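You operate a simulated robot arm through the tools that you are given. There is no shell and no other tool. Be economical: measure what you need, move in short steps, check, and stop when the job is done.

You run a simulated robot arm. Do the job below in one go: nothing can be reset, and whatever is moved stays where it is left.

TASK
Put the box of dryer sheets on the red case marked bremlow lake.

Only the result counts: the job must be done as asked and must still hold three seconds after the hand-in. Knocking over, shifting, dropping, spilling or breaking anything else fails it. Flat cloth is picked up by pressing the open fingertips on it (5 to 10 N) and closing them slowly along it; thin cloth reads only 2 to 8 mm in the jaws.

THE ROBOT
A 7-joint arm with a two-finger parallel gripper, fixed in place. Base frame: the origin is at the foot of the arm, x ahead of it, y to its left, z up; the work surface is at about z = 0. Units: mm, rad, N and s.
With the tool pointing down near the work surface it reaches from about 240 to 620 mm from the base axis. Its first joint turns from -1.152 to 1.152 rad. Payload 2.6 kg.
Tool frame: the origin (TCP) lies between the finger pads and is the grasp point; the fingertips stand 30 mm ahead of it; z points along the fingers, y is the line along which they close. The gripper opens to 94 mm. The fingers are 28 mm wide and 10 mm thick; the gripper's body (50 by 96 mm) begins 55 mm behind the TCP.
Orientation is that of the tool frame in the base frame, as a unit quaternion [x, y, z, w]. With the fingers straight down and closing along the base's y, the tool's x points along the base's -x, its y along +y and its z along -z.

THE INTERFACE
- The arm moves only by the tool apply_moves. Its argument "rows" is a list of rows, each a list of 3 entries, a list of its own where there are three numbers: the shift along the base's x, y, z in units of 400 mm (1.0 is 400 mm), then the turn, a rotation vector about the base's x, y, z in units of 45 degrees (1.0 is 45 degrees), then the gripper command, from -1 (fully open) to 1 (shut), values between in proportion. In form: [[[dx, dy, dz], [wx, wy, wz], fingers], ...]. A call has 1 to 12 rows; each row is the pose to reach, as a shift and turn from the pose commanded when the call began. A call with a number of a shift or a turn outside -1 to 1 is refused whole. Each row takes 0.2 s and may step no farther than 50 mm and 0.15 rad from the row before; otherwise, or with a gripper value out of range, the whole call is refused. Where a pose cannot be reached the arm comes as near as it can. A force on the tool above 40 N (or 10 N above the force at the start of the call, whichever is more), or a blocked arm, ends the call early, and 0.2 s more pass. Each finger travels about 72 mm/s and halts on what it meets, pressing with about 30 N; the grip force reading is that of the motor and also rises with nothing between the fingers. The clock runs only during rows and for 0.2 s after the last one: add rows that repeat a pose to give the fingers time. It gives the time, the measured TCP pose, the force on the tool (base axes), the opening and the grip force at its end, in the units of the frame above (readings bear some noise).
- Cameras (640 x 400 px; columns grow to the right, rows downward): "scene" is fixed at [29.4, 426.2, 567.3]; the picture's right is [-0.84, -0.54, 0.00], its down [-0.28, 0.45, -0.85] and it looks along [0.45, -0.72, -0.53] (base axes); focal length 368 px, centre (320, 200). "wrist" rides on the gripper at [-37, 0, -58] in the tool frame; the picture's right is [0.00, -1.00, 0.00], its down [0.97, 0.00, -0.24] and it looks along [0.24, 0.00, 0.97] (tool axes); focal length 218 px, centre (320, 200). There is no depth. A picture from a camera that has moved, and an enlarged one, comes with that camera's place and axes in the base frame and with its lens.
- snapshot(camera): a new picture of that camera. It takes no simulated time.
- enlarge(camera, box): a new picture of the part [left, top, right, bottom] of that camera's present view, enlarged. It takes no simulated time.
- job_done(): hands the job in; it is judged then, once.

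Work in short steps. Places have to be worked out from the pictures, the camera data and where the tool is seen: move nearer, look again, correct. Check each grasp and each placing, and mend what went wrong. You have 90 turns and 42 pictures in all, those below and enlarged ones among them. Open the gripper and draw the arm clear of the work before you hand the job in, unless the task says otherwise; then end with one line.

The tools are called after "Request:" by a JSON object that holds its "op" and its "data". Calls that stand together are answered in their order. apply_moves: Moves the arm, as the interface text tells. Its arguments: {"type":"object","properties":{"rows":{"type":"array"}},"required":["rows"]} The other tools are called the same way: snapshot (camera) takes a picture; enlarge (camera, box) takes an enlarged picture of a part of a camera's view; job_done () hands the job in.

At the start:

```text
clock: 0.0
position: [450.3, -82.0, 245.9]
ee_rot: [0.0, 1.0, 0.0, 0.0]
force: [0.1, 0.0, -0.7]
finger_gap: 94.1
grasp_force: 0.1
```

scene: 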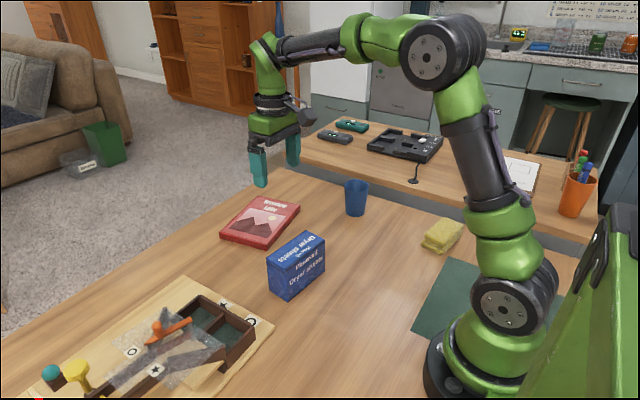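
wrist: 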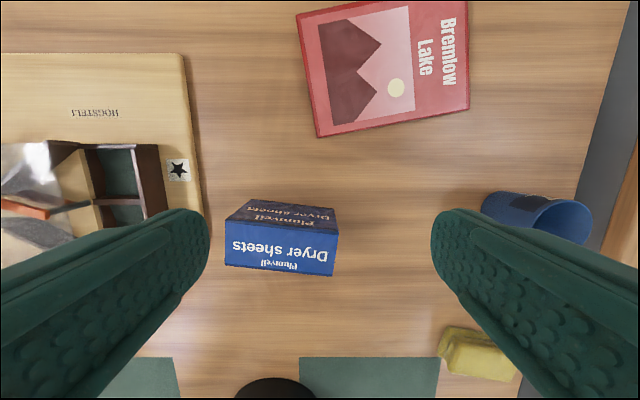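

The box measures about 122 (y) x 48 (x) x 95 mm high, centred near (382, -42) and yawed about 5°. The red case is centred near (580, -160). I'll turn the gripper so it closes across the thin side and move over the box, staying high.

Request:
{"op": "apply_moves", "data": {"rows": [[[-0.034, 0.02, 0], [0, 0, 0.188], -1], [[-0.068, 0.04, 0], [0, 0, 0.376], -1], [[-0.102, 0.06, 0], [0, 0, 0.564], -1], [[-0.136, 0.08, 0], [0, 0, 0.75], -1], [[-0.17, 0.1, 0], [0, 0, 0.938], -1], [[-0.17, 0.1, 0], [0, 0, 0.938], -1]]}}

Request:
{"op": "apply_moves", "data": {"rows": [[[0, 0, 0], [0, 0, 0.188], -1], [[0, 0, 0], [0, 0, 0.376], -1], [[0, 0, 0], [0, 0, 0.564], -1], [[0, 0, 0], [0, 0, 0.75], -1], [[0, 0, 0], [0, 0, 0.938], -1], [[0, 0, 0], [0, 0, 0.938], -1]]}}

Request:
{"op": "snapshot", "data": {"camera": "wrist"}}

Request:
{"op": "snapshot", "data": {"camera": "scene"}}

```text
clock: 1.4
position: [382.4, -42.6, 245.9]
ee_rot: [-0.361, 0.933, 0.0, 0.0]
force: [-0.5, 0.5, -0.8]
finger_gap: 93.9
grasp_force: 0.1
```

```text
clock: 2.8
position: [383.2, -41.9, 246.8]
ee_rot: [-0.672, 0.741, -0.001, 0.0]
force: [0.7, -0.1, -0.1]
finger_gap: 94.1
grasp_force: 0.0
```

```text
39 pictures are left
camera wrist: at [386.3, -5.9, 304.9], right [1.0, -0.1, 0.0], down [-0.09, -0.97, 0.24], along [-0.02, -0.24, -0.97], focal length 218 px, centre (320, 200)
```

wrist: 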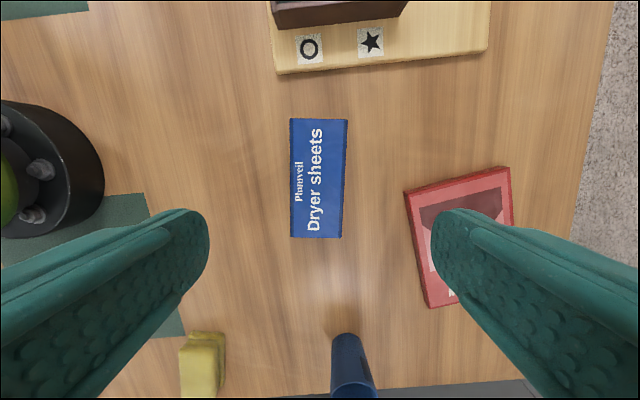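

```text
38 pictures are left
```

scene: 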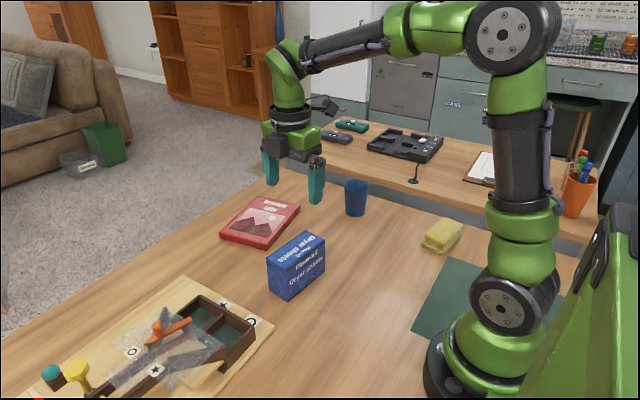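

The new view puts the box centre at about (380.5, -40) and its yaw within 2° of the gripper's. I'll descend so the fingers straddle it, TCP at z of about 62.

Request:
{"op": "apply_moves", "data": {"rows": [[[-0.006, 0.005, -0.09], [0, 0, -0.02], -1], [[-0.006, 0.005, -0.18], [0, 0, -0.03], -1], [[-0.006, 0.005, -0.27], [0, 0, -0.03], -1], [[-0.006, 0.005, -0.33], [0, 0, -0.03], -1], [[-0.006, 0.005, -0.33], [0, 0, -0.03], -1]]}}

Request:
{"op": "snapshot", "data": {"camera": "wrist"}}

Request:
{"op": "snapshot", "data": {"camera": "scene"}}

```text
clock: 4.0
position: [381.5, -38.6, 113.7]
ee_rot: [-0.663, 0.749, 0.001, 0.0]
force: [0.5, 0.4, -0.5]
finger_gap: 94.1
grasp_force: 0.1
```

```text
37 pictures are left
camera wrist: at [385.5, -2.9, 172.6], right [0.99, -0.12, 0.0], down [-0.12, -0.96, 0.24], along [-0.03, -0.24, -0.97], focal length 218 px, centre (320, 200)
```

wrist: 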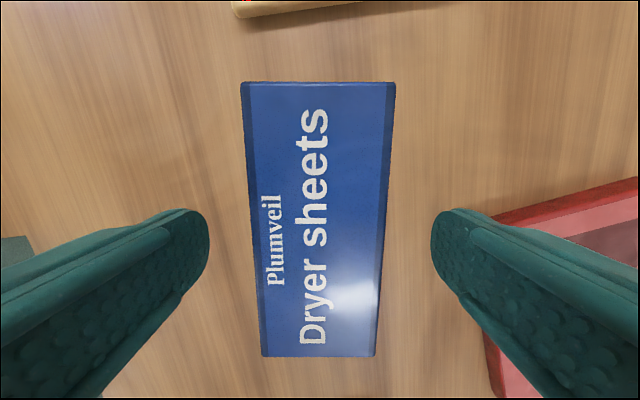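

```text
36 pictures are left
```

scene: 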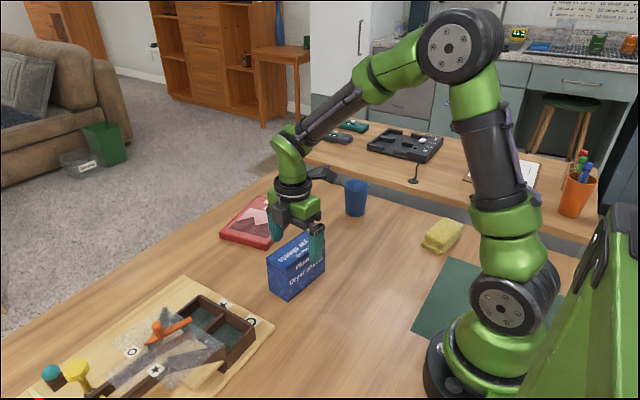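

The box is between the fingers, with its top at about z = 88. I'll lower to about z = 60 and close.

Request:
{"op": "apply_moves", "data": {"rows": [[[0, 0, -0.07], [0, 0, 0], -1], [[0, 0, -0.135], [0, 0, 0], -1], [[0, 0, -0.135], [0, 0, 0], -1], [[0, 0, -0.135], [0, 0, 0], 0], [[0, 0, -0.135], [0, 0, 0], 0.3], [[0, 0, -0.135], [0, 0, 0], 0.5], [[0, 0, -0.135], [0, 0, 0], 0.5], [[0, 0, -0.135], [0, 0, 0], 0.5]]}}

Request:
{"op": "snapshot", "data": {"camera": "wrist"}}

```text
clock: 5.8
position: [378.9, -40.7, 61.1]
ee_rot: [-0.662, 0.749, 0.0, 0.0]
force: [-0.3, 0.3, 0.6]
finger_gap: 59.1
grasp_force: 30.1
```

```text
35 pictures are left
camera wrist: at [384.7, -4.6, 119.2], right [0.99, -0.12, 0.0], down [-0.12, -0.96, 0.24], along [-0.03, -0.24, -0.97], focal length 218 px, centre (320, 200)
```

wrist: 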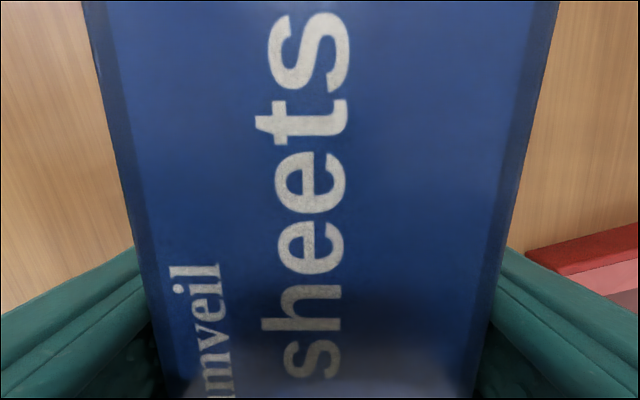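

The grip is firm at 59 mm. I'll lift straight up 110 mm and check it.

Request:
{"op": "apply_moves", "data": {"rows": [[[0, 0, 0.03], [0, 0, 0], 0.6], [[0, 0, 0.09], [0, 0, 0], 0.6], [[0, 0, 0.16], [0, 0, 0], 0.6], [[0, 0, 0.23], [0, 0, 0], 0.6], [[0, 0, 0.275], [0, 0, 0], 0.6], [[0, 0, 0.275], [0, 0, 0], 0.6]]}}

Request:
{"op": "snapshot", "data": {"camera": "scene"}}

Request:
{"op": "snapshot", "data": {"camera": "wrist"}}

```text
clock: 7.2
position: [380.2, -41.0, 169.3]
ee_rot: [-0.663, 0.749, -0.001, 0.001]
force: [0.7, -0.2, -1.0]
finger_gap: 54.4
grasp_force: 29.7
```

```text
34 pictures are left
```

scene: 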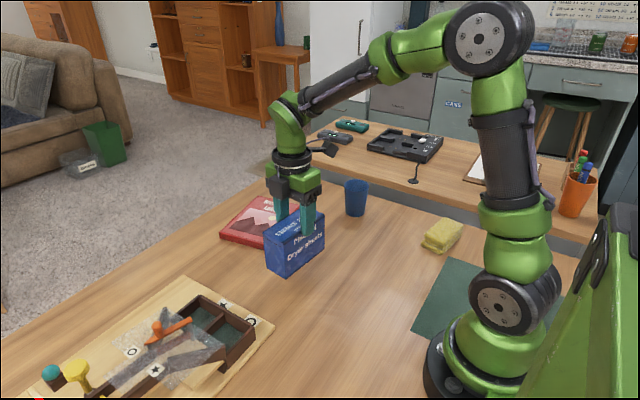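

```text
33 pictures are left
camera wrist: at [385.4, -3.5, 228.5], right [0.99, -0.12, 0.0], down [-0.12, -0.96, 0.24], along [-0.03, -0.24, -0.97], focal length 218 px, centre (320, 200)
```

wrist: 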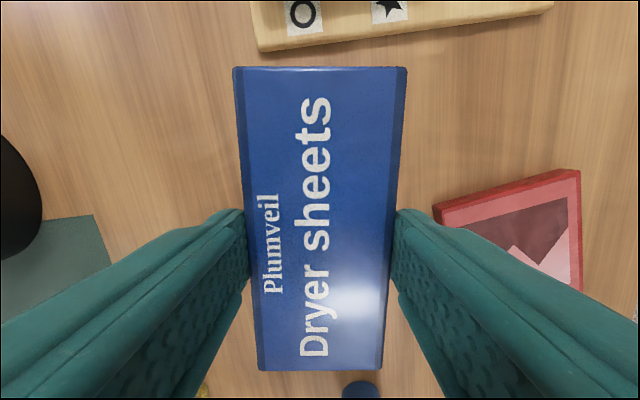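

The box lifted, but it looks about 45 mm lower in the fingers than where I gripped it. I'll look closer before deciding.

Request:
{"op": "enlarge", "data": {"camera": "scene", "box": [230, 160, 370, 290]}}

```text
3.08 times, centred on (300, 225) of scene
camera zoom: at [29.4, 426.2, 567.3], right [-0.84, -0.54, 0.0], down [-0.28, 0.45, -0.85], along [0.45, -0.72, -0.53], focal length 1134 px, centre (382, 123)
```

zoom: 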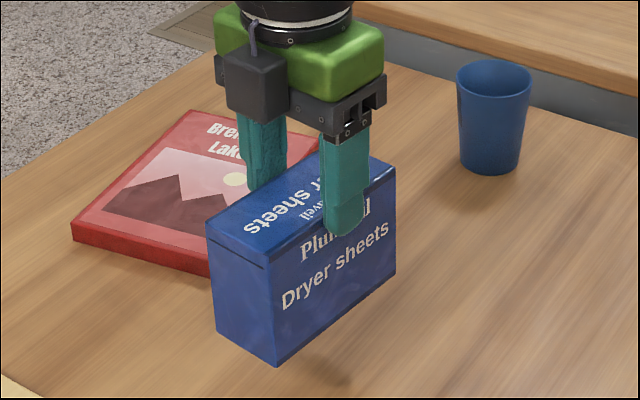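

The bottom is at z of about 64, so only the top 15–18 mm is held. That's too little, so I'll set the box back down on the same spot and regrasp deeper and tighter.

Request:
{"op": "apply_moves", "data": {"rows": [[[0, 0, -0.05], [0, 0, 0], 0.8], [[0, 0, -0.1], [0, 0, 0], 0.8], [[0, 0, -0.13], [0, 0, 0], 0.8], [[0, 0, -0.15], [0, 0, 0], 0.8], [[0, 0, -0.162], [0, 0, 0], 0.8], [[0, 0, -0.162], [0, 0, 0], 0.8]]}}

Request:
{"op": "enlarge", "data": {"camera": "scene", "box": [230, 180, 370, 310]}}

```text
clock: 8.6
position: [380.9, -41.4, 106.2]
ee_rot: [-0.663, 0.749, -0.001, 0.0]
force: [-12.5, 1.8, 26.8]
finger_gap: 54.7
grasp_force: 29.7
```

```text
3.08 times, centred on (300, 245) of scene
camera zoom: at [29.2, 426.3, 567.3], right [-0.84, -0.54, 0.0], down [-0.28, 0.45, -0.85], along [0.46, -0.72, -0.53], focal length 1134 px, centre (382, 62)
```

zoom: 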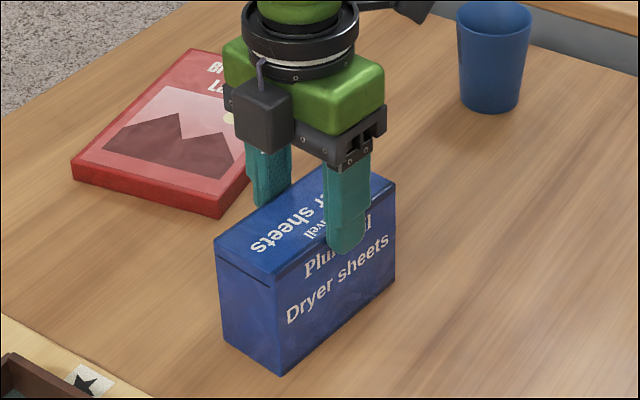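

The box is down on the table (contact force rose). The wrist view suggests its sides widen slightly downward, so I'll open, lower to about z = 80, grip again, and then lift only a little and slowly.

Request:
{"op": "apply_moves", "data": {"rows": [[[0, 0, 0.004], [0, 0, 0], 0.8], [[0, 0, 0.004], [0, 0, 0], -0.6], [[0, 0, 0.004], [0, 0, 0], -0.8], [[0, 0, 0.004], [0, 0, 0], -0.8], [[0, 0, 0.004], [0, 0, 0], -0.8]]}}

Request:
{"op": "snapshot", "data": {"camera": "wrist"}}

Request:
{"op": "enlarge", "data": {"camera": "scene", "box": [230, 180, 370, 310]}}

```text
clock: 9.8
position: [380.1, -39.3, 106.5]
ee_rot: [-0.663, 0.749, -0.001, 0.0]
force: [-0.2, 1.0, -0.9]
finger_gap: 84.7
grasp_force: 0.1
```

```text
30 pictures are left
camera wrist: at [385.1, -3.7, 164.7], right [0.99, -0.12, 0.0], down [-0.12, -0.96, 0.24], along [-0.03, -0.24, -0.97], focal length 218 px, centre (320, 200)
```

wrist: 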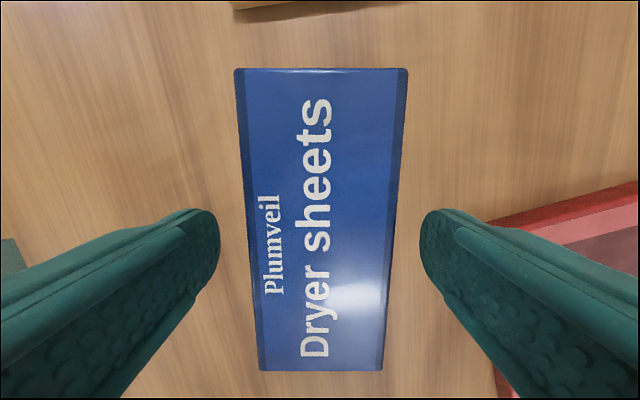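

```text
3.08 times, centred on (300, 245) of scene
camera zoom: at [29.4, 426.2, 567.3], right [-0.84, -0.54, 0.0], down [-0.28, 0.45, -0.85], along [0.45, -0.72, -0.53], focal length 1134 px, centre (382, 62)
```

zoom: 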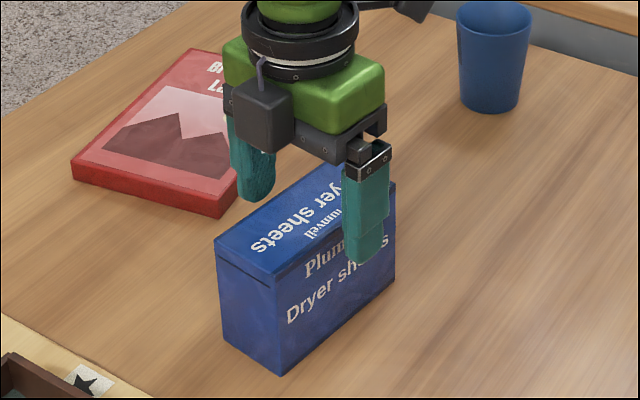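

The box stands upright and undisturbed. I'll lower to about z = 75, close fully and let the grip settle.

Request:
{"op": "apply_moves", "data": {"rows": [[[0, 0, -0.04], [0, 0, 0], -0.8], [[0, 0, -0.078], [0, 0, 0], -0.8], [[0, 0, -0.078], [0, 0, 0], 0], [[0, 0, -0.078], [0, 0, 0], 0.5], [[0, 0, -0.078], [0, 0, 0], 1], [[0, 0, -0.078], [0, 0, 0], 1], [[0, 0, -0.078], [0, 0, 0], 1], [[0, 0, -0.078], [0, 0, 0], 1]]}}

Request:
{"op": "apply_moves", "data": {"rows": [[[0, 0, 0.01], [0, 0, 0], 1], [[0, 0, 0.025], [0, 0, 0], 1], [[0, 0, 0.04], [0, 0, 0], 1], [[0, 0, 0.05], [0, 0, 0], 1], [[0, 0, 0.05], [0, 0, 0], 1]]}}

Request:
{"op": "snapshot", "data": {"camera": "wrist"}}

Request:
{"op": "enlarge", "data": {"camera": "scene", "box": [230, 180, 370, 310]}}

```text
clock: 11.6
position: [379.0, -42.1, 75.5]
ee_rot: [-0.663, 0.749, 0.001, 0.0]
force: [0.2, 0.0, 0.6]
finger_gap: 58.9
grasp_force: 30.3
```

```text
clock: 12.8
position: [380.3, -40.2, 96.8]
ee_rot: [-0.663, 0.748, 0.0, 0.0]
force: [1.0, -0.1, -0.9]
finger_gap: 58.7
grasp_force: 30.0
```

```text
28 pictures are left
camera wrist: at [385.0, -4.2, 154.2], right [0.99, -0.12, 0.0], down [-0.12, -0.96, 0.24], along [-0.03, -0.24, -0.97], focal length 218 px, centre (320, 200)
```

wrist: 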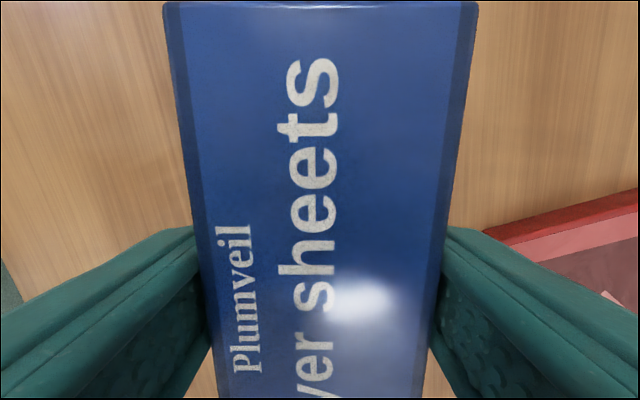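

```text
3.08 times, centred on (300, 245) of scene
camera zoom: at [29.4, 426.2, 567.3], right [-0.84, -0.54, 0.0], down [-0.28, 0.45, -0.85], along [0.45, -0.72, -0.53], focal length 1134 px, centre (382, 62)
```

zoom: 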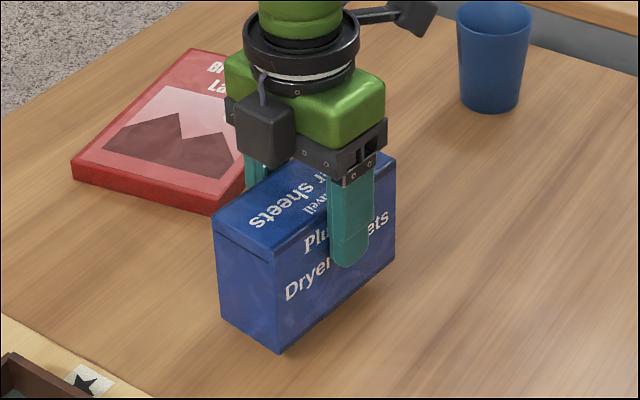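

This grip is deeper and the box rose about as much as the hand. I'll lift slowly in small steps and check for slip.

Request:
{"op": "apply_moves", "data": {"rows": [[[0, 0, 0.015], [0, 0, 0], 1], [[0, 0, 0.03], [0, 0, 0], 1], [[0, 0, 0.045], [0, 0, 0], 1], [[0, 0, 0.06], [0, 0, 0], 1], [[0, 0, 0.075], [0, 0, 0], 1], [[0, 0, 0.09], [0, 0, 0], 1], [[0, 0, 0.105], [0, 0, 0], 1], [[0, 0, 0.12], [0, 0, 0], 1], [[0, 0, 0.12], [0, 0, 0], 1]]}}

Request:
{"op": "snapshot", "data": {"camera": "wrist"}}

```text
clock: 14.8
position: [380.0, -39.4, 143.2]
ee_rot: [-0.663, 0.749, 0.0, 0.0]
force: [-0.6, -0.8, -1.6]
finger_gap: 59.2
grasp_force: 30.2
```

```text
26 pictures are left
camera wrist: at [384.7, -3.5, 201.6], right [0.99, -0.12, 0.0], down [-0.12, -0.96, 0.24], along [-0.03, -0.24, -0.97], focal length 218 px, centre (320, 200)
```

wrist: 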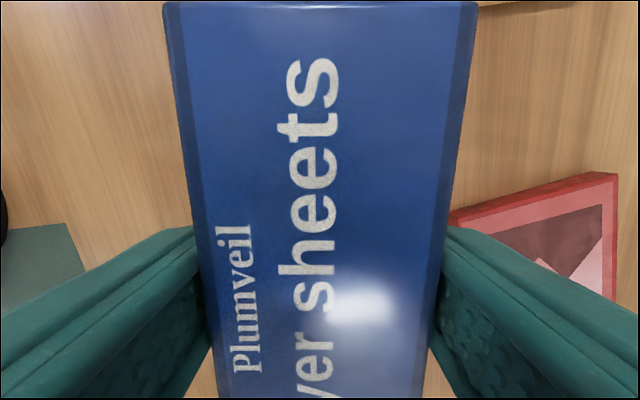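

No slip this time. I'll carry it slowly to above the case at about (572, -158), turning about 18° to line it up.

Request:
{"op": "apply_moves", "data": {"rows": [[[0.015, -0.009, 0], [0, 0, 0.012], 1], [[0.045, -0.028, 0], [0, 0, 0.038], 1], [[0.09, -0.055, 0], [0, 0, 0.075], 1], [[0.14, -0.086, 0], [0, 0, 0.117], 1], [[0.19, -0.117, 0], [0, 0, 0.158], 1], [[0.24, -0.148, 0], [0, 0, 0.2], 1], [[0.29, -0.178, 0], [0, 0, 0.242], 1], [[0.34, -0.209, 0], [0, 0, 0.283], 1], [[0.39, -0.24, 0], [0, 0, 0.325], 1], [[0.435, -0.267, 0], [0, 0, 0.362], 1], [[0.465, -0.286, 0], [0, 0, 0.388], 1], [[0.48, -0.295, 0], [0, 0, 0.4], 1]]}}

Request:
{"op": "snapshot", "data": {"camera": "wrist"}}

Request:
{"op": "enlarge", "data": {"camera": "scene", "box": [200, 130, 340, 260]}}

```text
clock: 17.4
position: [572.2, -158.0, 144.2]
ee_rot: [0.772, -0.636, 0.0, -0.001]
force: [-0.1, 0.1, -0.8]
finger_gap: 59.2
grasp_force: 30.0
```

```text
25 pictures are left
camera wrist: at [565.3, -121.8, 202.5], right [0.98, 0.19, 0.0], down [0.19, -0.95, 0.24], along [0.05, -0.24, -0.97], focal length 218 px, centre (320, 200)
```

wrist: 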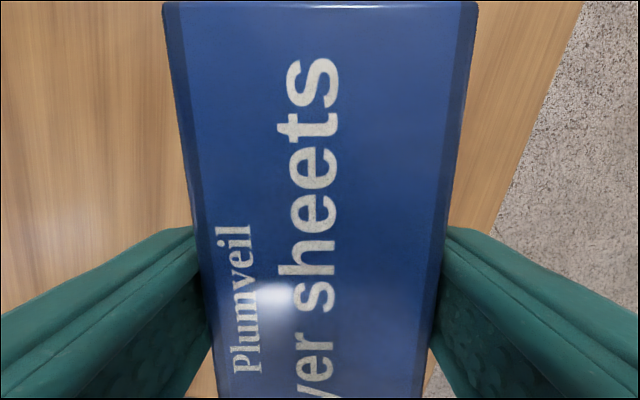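

```text
3.08 times, centred on (270, 195) of scene
camera zoom: at [29.4, 426.2, 567.3], right [-0.84, -0.54, 0.0], down [-0.28, 0.45, -0.85], along [0.45, -0.72, -0.53], focal length 1134 px, centre (474, 215)
```

zoom: 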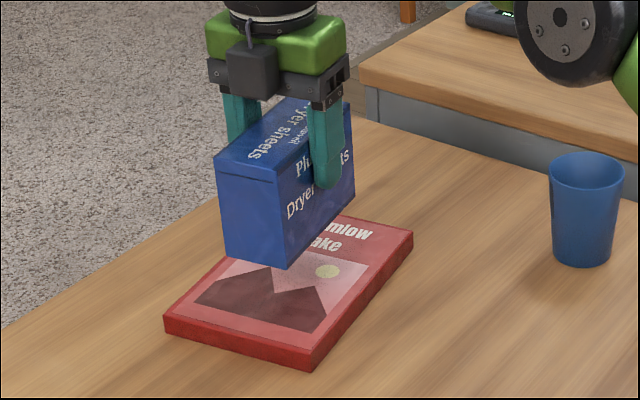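

The carry is steady, and both cameras put the case centre near (565–580, -150 to -160), right under the box. The case top is at z of about 22 and the box bottom at about 68, so I'll lower slowly until contact.

Request:
{"op": "apply_moves", "data": {"rows": [[[0, 0, -0.02], [0, 0, 0], 1], [[0, 0, -0.04], [0, 0, 0], 1], [[0, 0, -0.06], [0, 0, 0], 1], [[0, 0, -0.08], [0, 0, 0], 1], [[0, 0, -0.09], [0, 0, 0], 1], [[0, 0, -0.095], [0, 0, 0], 1], [[0, 0, -0.095], [0, 0, 0], 1]]}}

Request:
{"op": "enlarge", "data": {"camera": "scene", "box": [200, 130, 340, 260]}}

```text
clock: 19.0
position: [572.5, -158.5, 105.2]
ee_rot: [0.771, -0.637, 0.0, 0.0]
force: [-0.7, -0.7, -1.4]
finger_gap: 59.1
grasp_force: 30.3
```

```text
3.08 times, centred on (270, 195) of scene
camera zoom: at [29.4, 426.2, 567.3], right [-0.84, -0.54, 0.0], down [-0.28, 0.45, -0.85], along [0.45, -0.72, -0.53], focal length 1134 px, centre (474, 215)
```

zoom: 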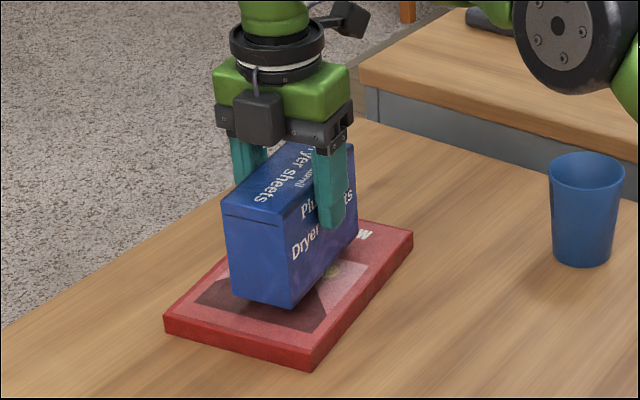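

It's well within the case outline, with no contact yet. I'll keep lowering in 2 mm steps.

Request:
{"op": "apply_moves", "data": {"rows": [[[0, 0, -0.005], [0, 0, 0], 1], [[0, 0, -0.01], [0, 0, 0], 1], [[0, 0, -0.015], [0, 0, 0], 1], [[0, 0, -0.02], [0, 0, 0], 1], [[0, 0, -0.025], [0, 0, 0], 1], [[0, 0, -0.03], [0, 0, 0], 1], [[0, 0, -0.035], [0, 0, 0], 1]]}}

```text
clock: 20.6
position: [573.2, -158.9, 94.9]
ee_rot: [0.771, -0.636, 0.002, -0.001]
force: [-8.5, 0.0, 18.5]
finger_gap: 59.1
grasp_force: 30.2
```

Contact at TCP z of about 95. I'll relax the pressure by a couple of mm, then open the fingers slowly.

Request:
{"op": "apply_moves", "data": {"rows": [[[0, 0, 0.004], [0, 0, 0], 1], [[0, 0, 0.006], [0, 0, 0], 1], [[0, 0, 0.006], [0, 0, 0], 1]]}}

Request:
{"op": "enlarge", "data": {"camera": "scene", "box": [200, 130, 340, 260]}}

```text
clock: 21.4
position: [571.5, -159.3, 94.6]
ee_rot: [0.772, -0.635, 0.001, 0.0]
force: [5.1, -2.4, 9.7]
finger_gap: 59.2
grasp_force: 29.9
```

```text
3.08 times, centred on (270, 195) of scene
camera zoom: at [29.3, 426.3, 567.3], right [-0.84, -0.54, 0.0], down [-0.28, 0.45, -0.85], along [0.45, -0.72, -0.53], focal length 1134 px, centre (474, 215)
```

zoom: 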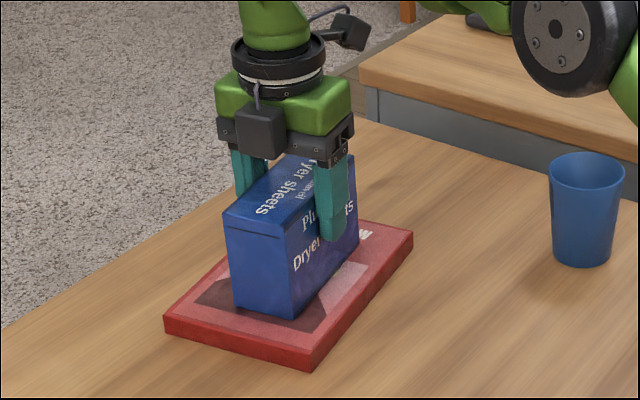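

The box is resting on the case under light pressure. I'll open, wait, and then rise.

Request:
{"op": "apply_moves", "data": {"rows": [[[0, 0, 0.001], [0, 0, 0], -0.3], [[0, 0, 0.001], [0, 0, 0], -0.6], [[0, 0, 0.001], [0, 0, 0], -0.9], [[0, 0, 0.001], [0, 0, 0], -0.9], [[0, 0, 0.001], [0, 0, 0], -0.9]]}}

Request:
{"op": "snapshot", "data": {"camera": "wrist"}}

```text
clock: 22.6
position: [571.2, -158.4, 94.5]
ee_rot: [0.772, -0.636, -0.001, 0.0]
force: [-0.1, 0.5, 0.5]
finger_gap: 89.3
grasp_force: 0.1
```

```text
21 pictures are left
camera wrist: at [564.9, -122.6, 153.3], right [0.98, 0.19, 0.0], down [0.19, -0.95, 0.24], along [0.05, -0.24, -0.97], focal length 218 px, centre (320, 200)
```

wrist: 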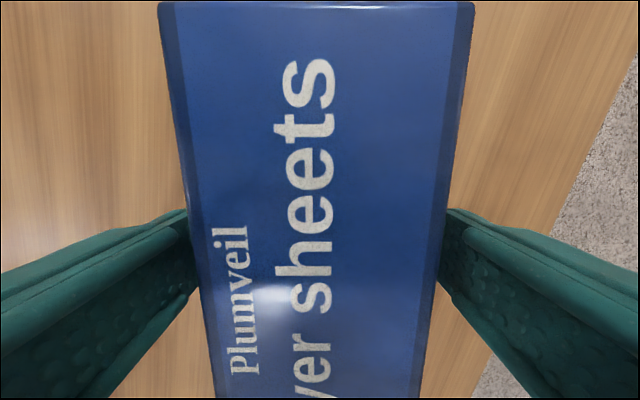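

The fingers are clear on both sides and the box is standing. I'll rise straight up.

Request:
{"op": "apply_moves", "data": {"rows": [[[0, 0, 0.04], [0, 0, 0], -0.9], [[0, 0, 0.1], [0, 0, 0], -0.9], [[0, 0, 0.17], [0, 0, 0], -0.9], [[0, 0, 0.25], [0, 0, 0], -0.9], [[-0.08, 0, 0.3], [0, 0, 0], -0.9], [[-0.18, 0, 0.33], [0, 0, 0], -0.9], [[-0.28, 0, 0.33], [0, 0, 0], -0.9], [[-0.28, 0, 0.33], [0, 0, 0], -0.9]]}}

Request:
{"op": "snapshot", "data": {"camera": "scene"}}

Request:
{"op": "enlarge", "data": {"camera": "scene", "box": [200, 130, 340, 260]}}

Request:
{"op": "snapshot", "data": {"camera": "wrist"}}

```text
clock: 24.4
position: [461.1, -159.4, 224.5]
ee_rot: [0.771, -0.636, 0.0, 0.0]
force: [0.2, 0.6, 0.6]
finger_gap: 89.4
grasp_force: 0.2
```

```text
20 pictures are left
```

scene: 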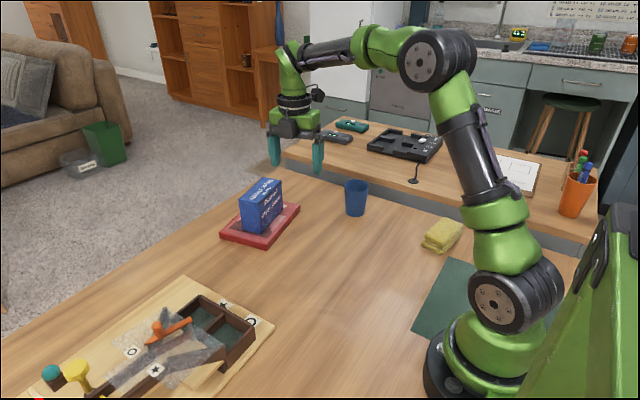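

```text
3.08 times, centred on (270, 195) of scene
camera zoom: at [29.3, 426.2, 567.3], right [-0.84, -0.54, 0.0], down [-0.28, 0.45, -0.85], along [0.45, -0.72, -0.53], focal length 1134 px, centre (474, 215)
```

zoom: 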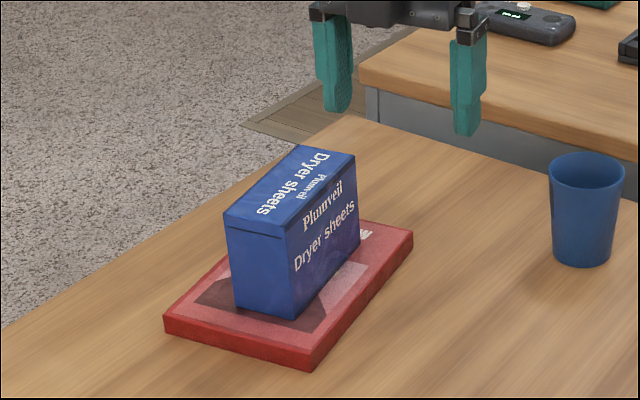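

```text
18 pictures are left
camera wrist: at [453.3, -123.3, 282.8], right [0.98, 0.19, 0.0], down [0.19, -0.95, 0.24], along [0.05, -0.24, -0.97], focal length 218 px, centre (320, 200)
```

wrist: 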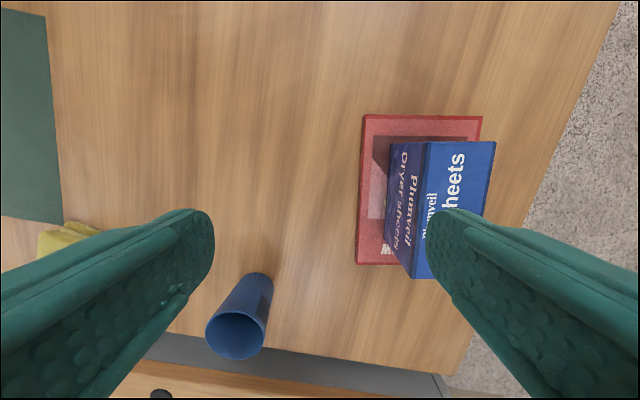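

The box stands upright and wholly on the red case, nothing else has moved, and the open gripper is clear. I'm handing in.

Request:
{"op": "job_done", "data": {}}

```text
The job is handed in.
```

The box of dryer sheets is standing upright on the red Bremlow Lake case, the gripper is open and clear of it, and the job is handed in.
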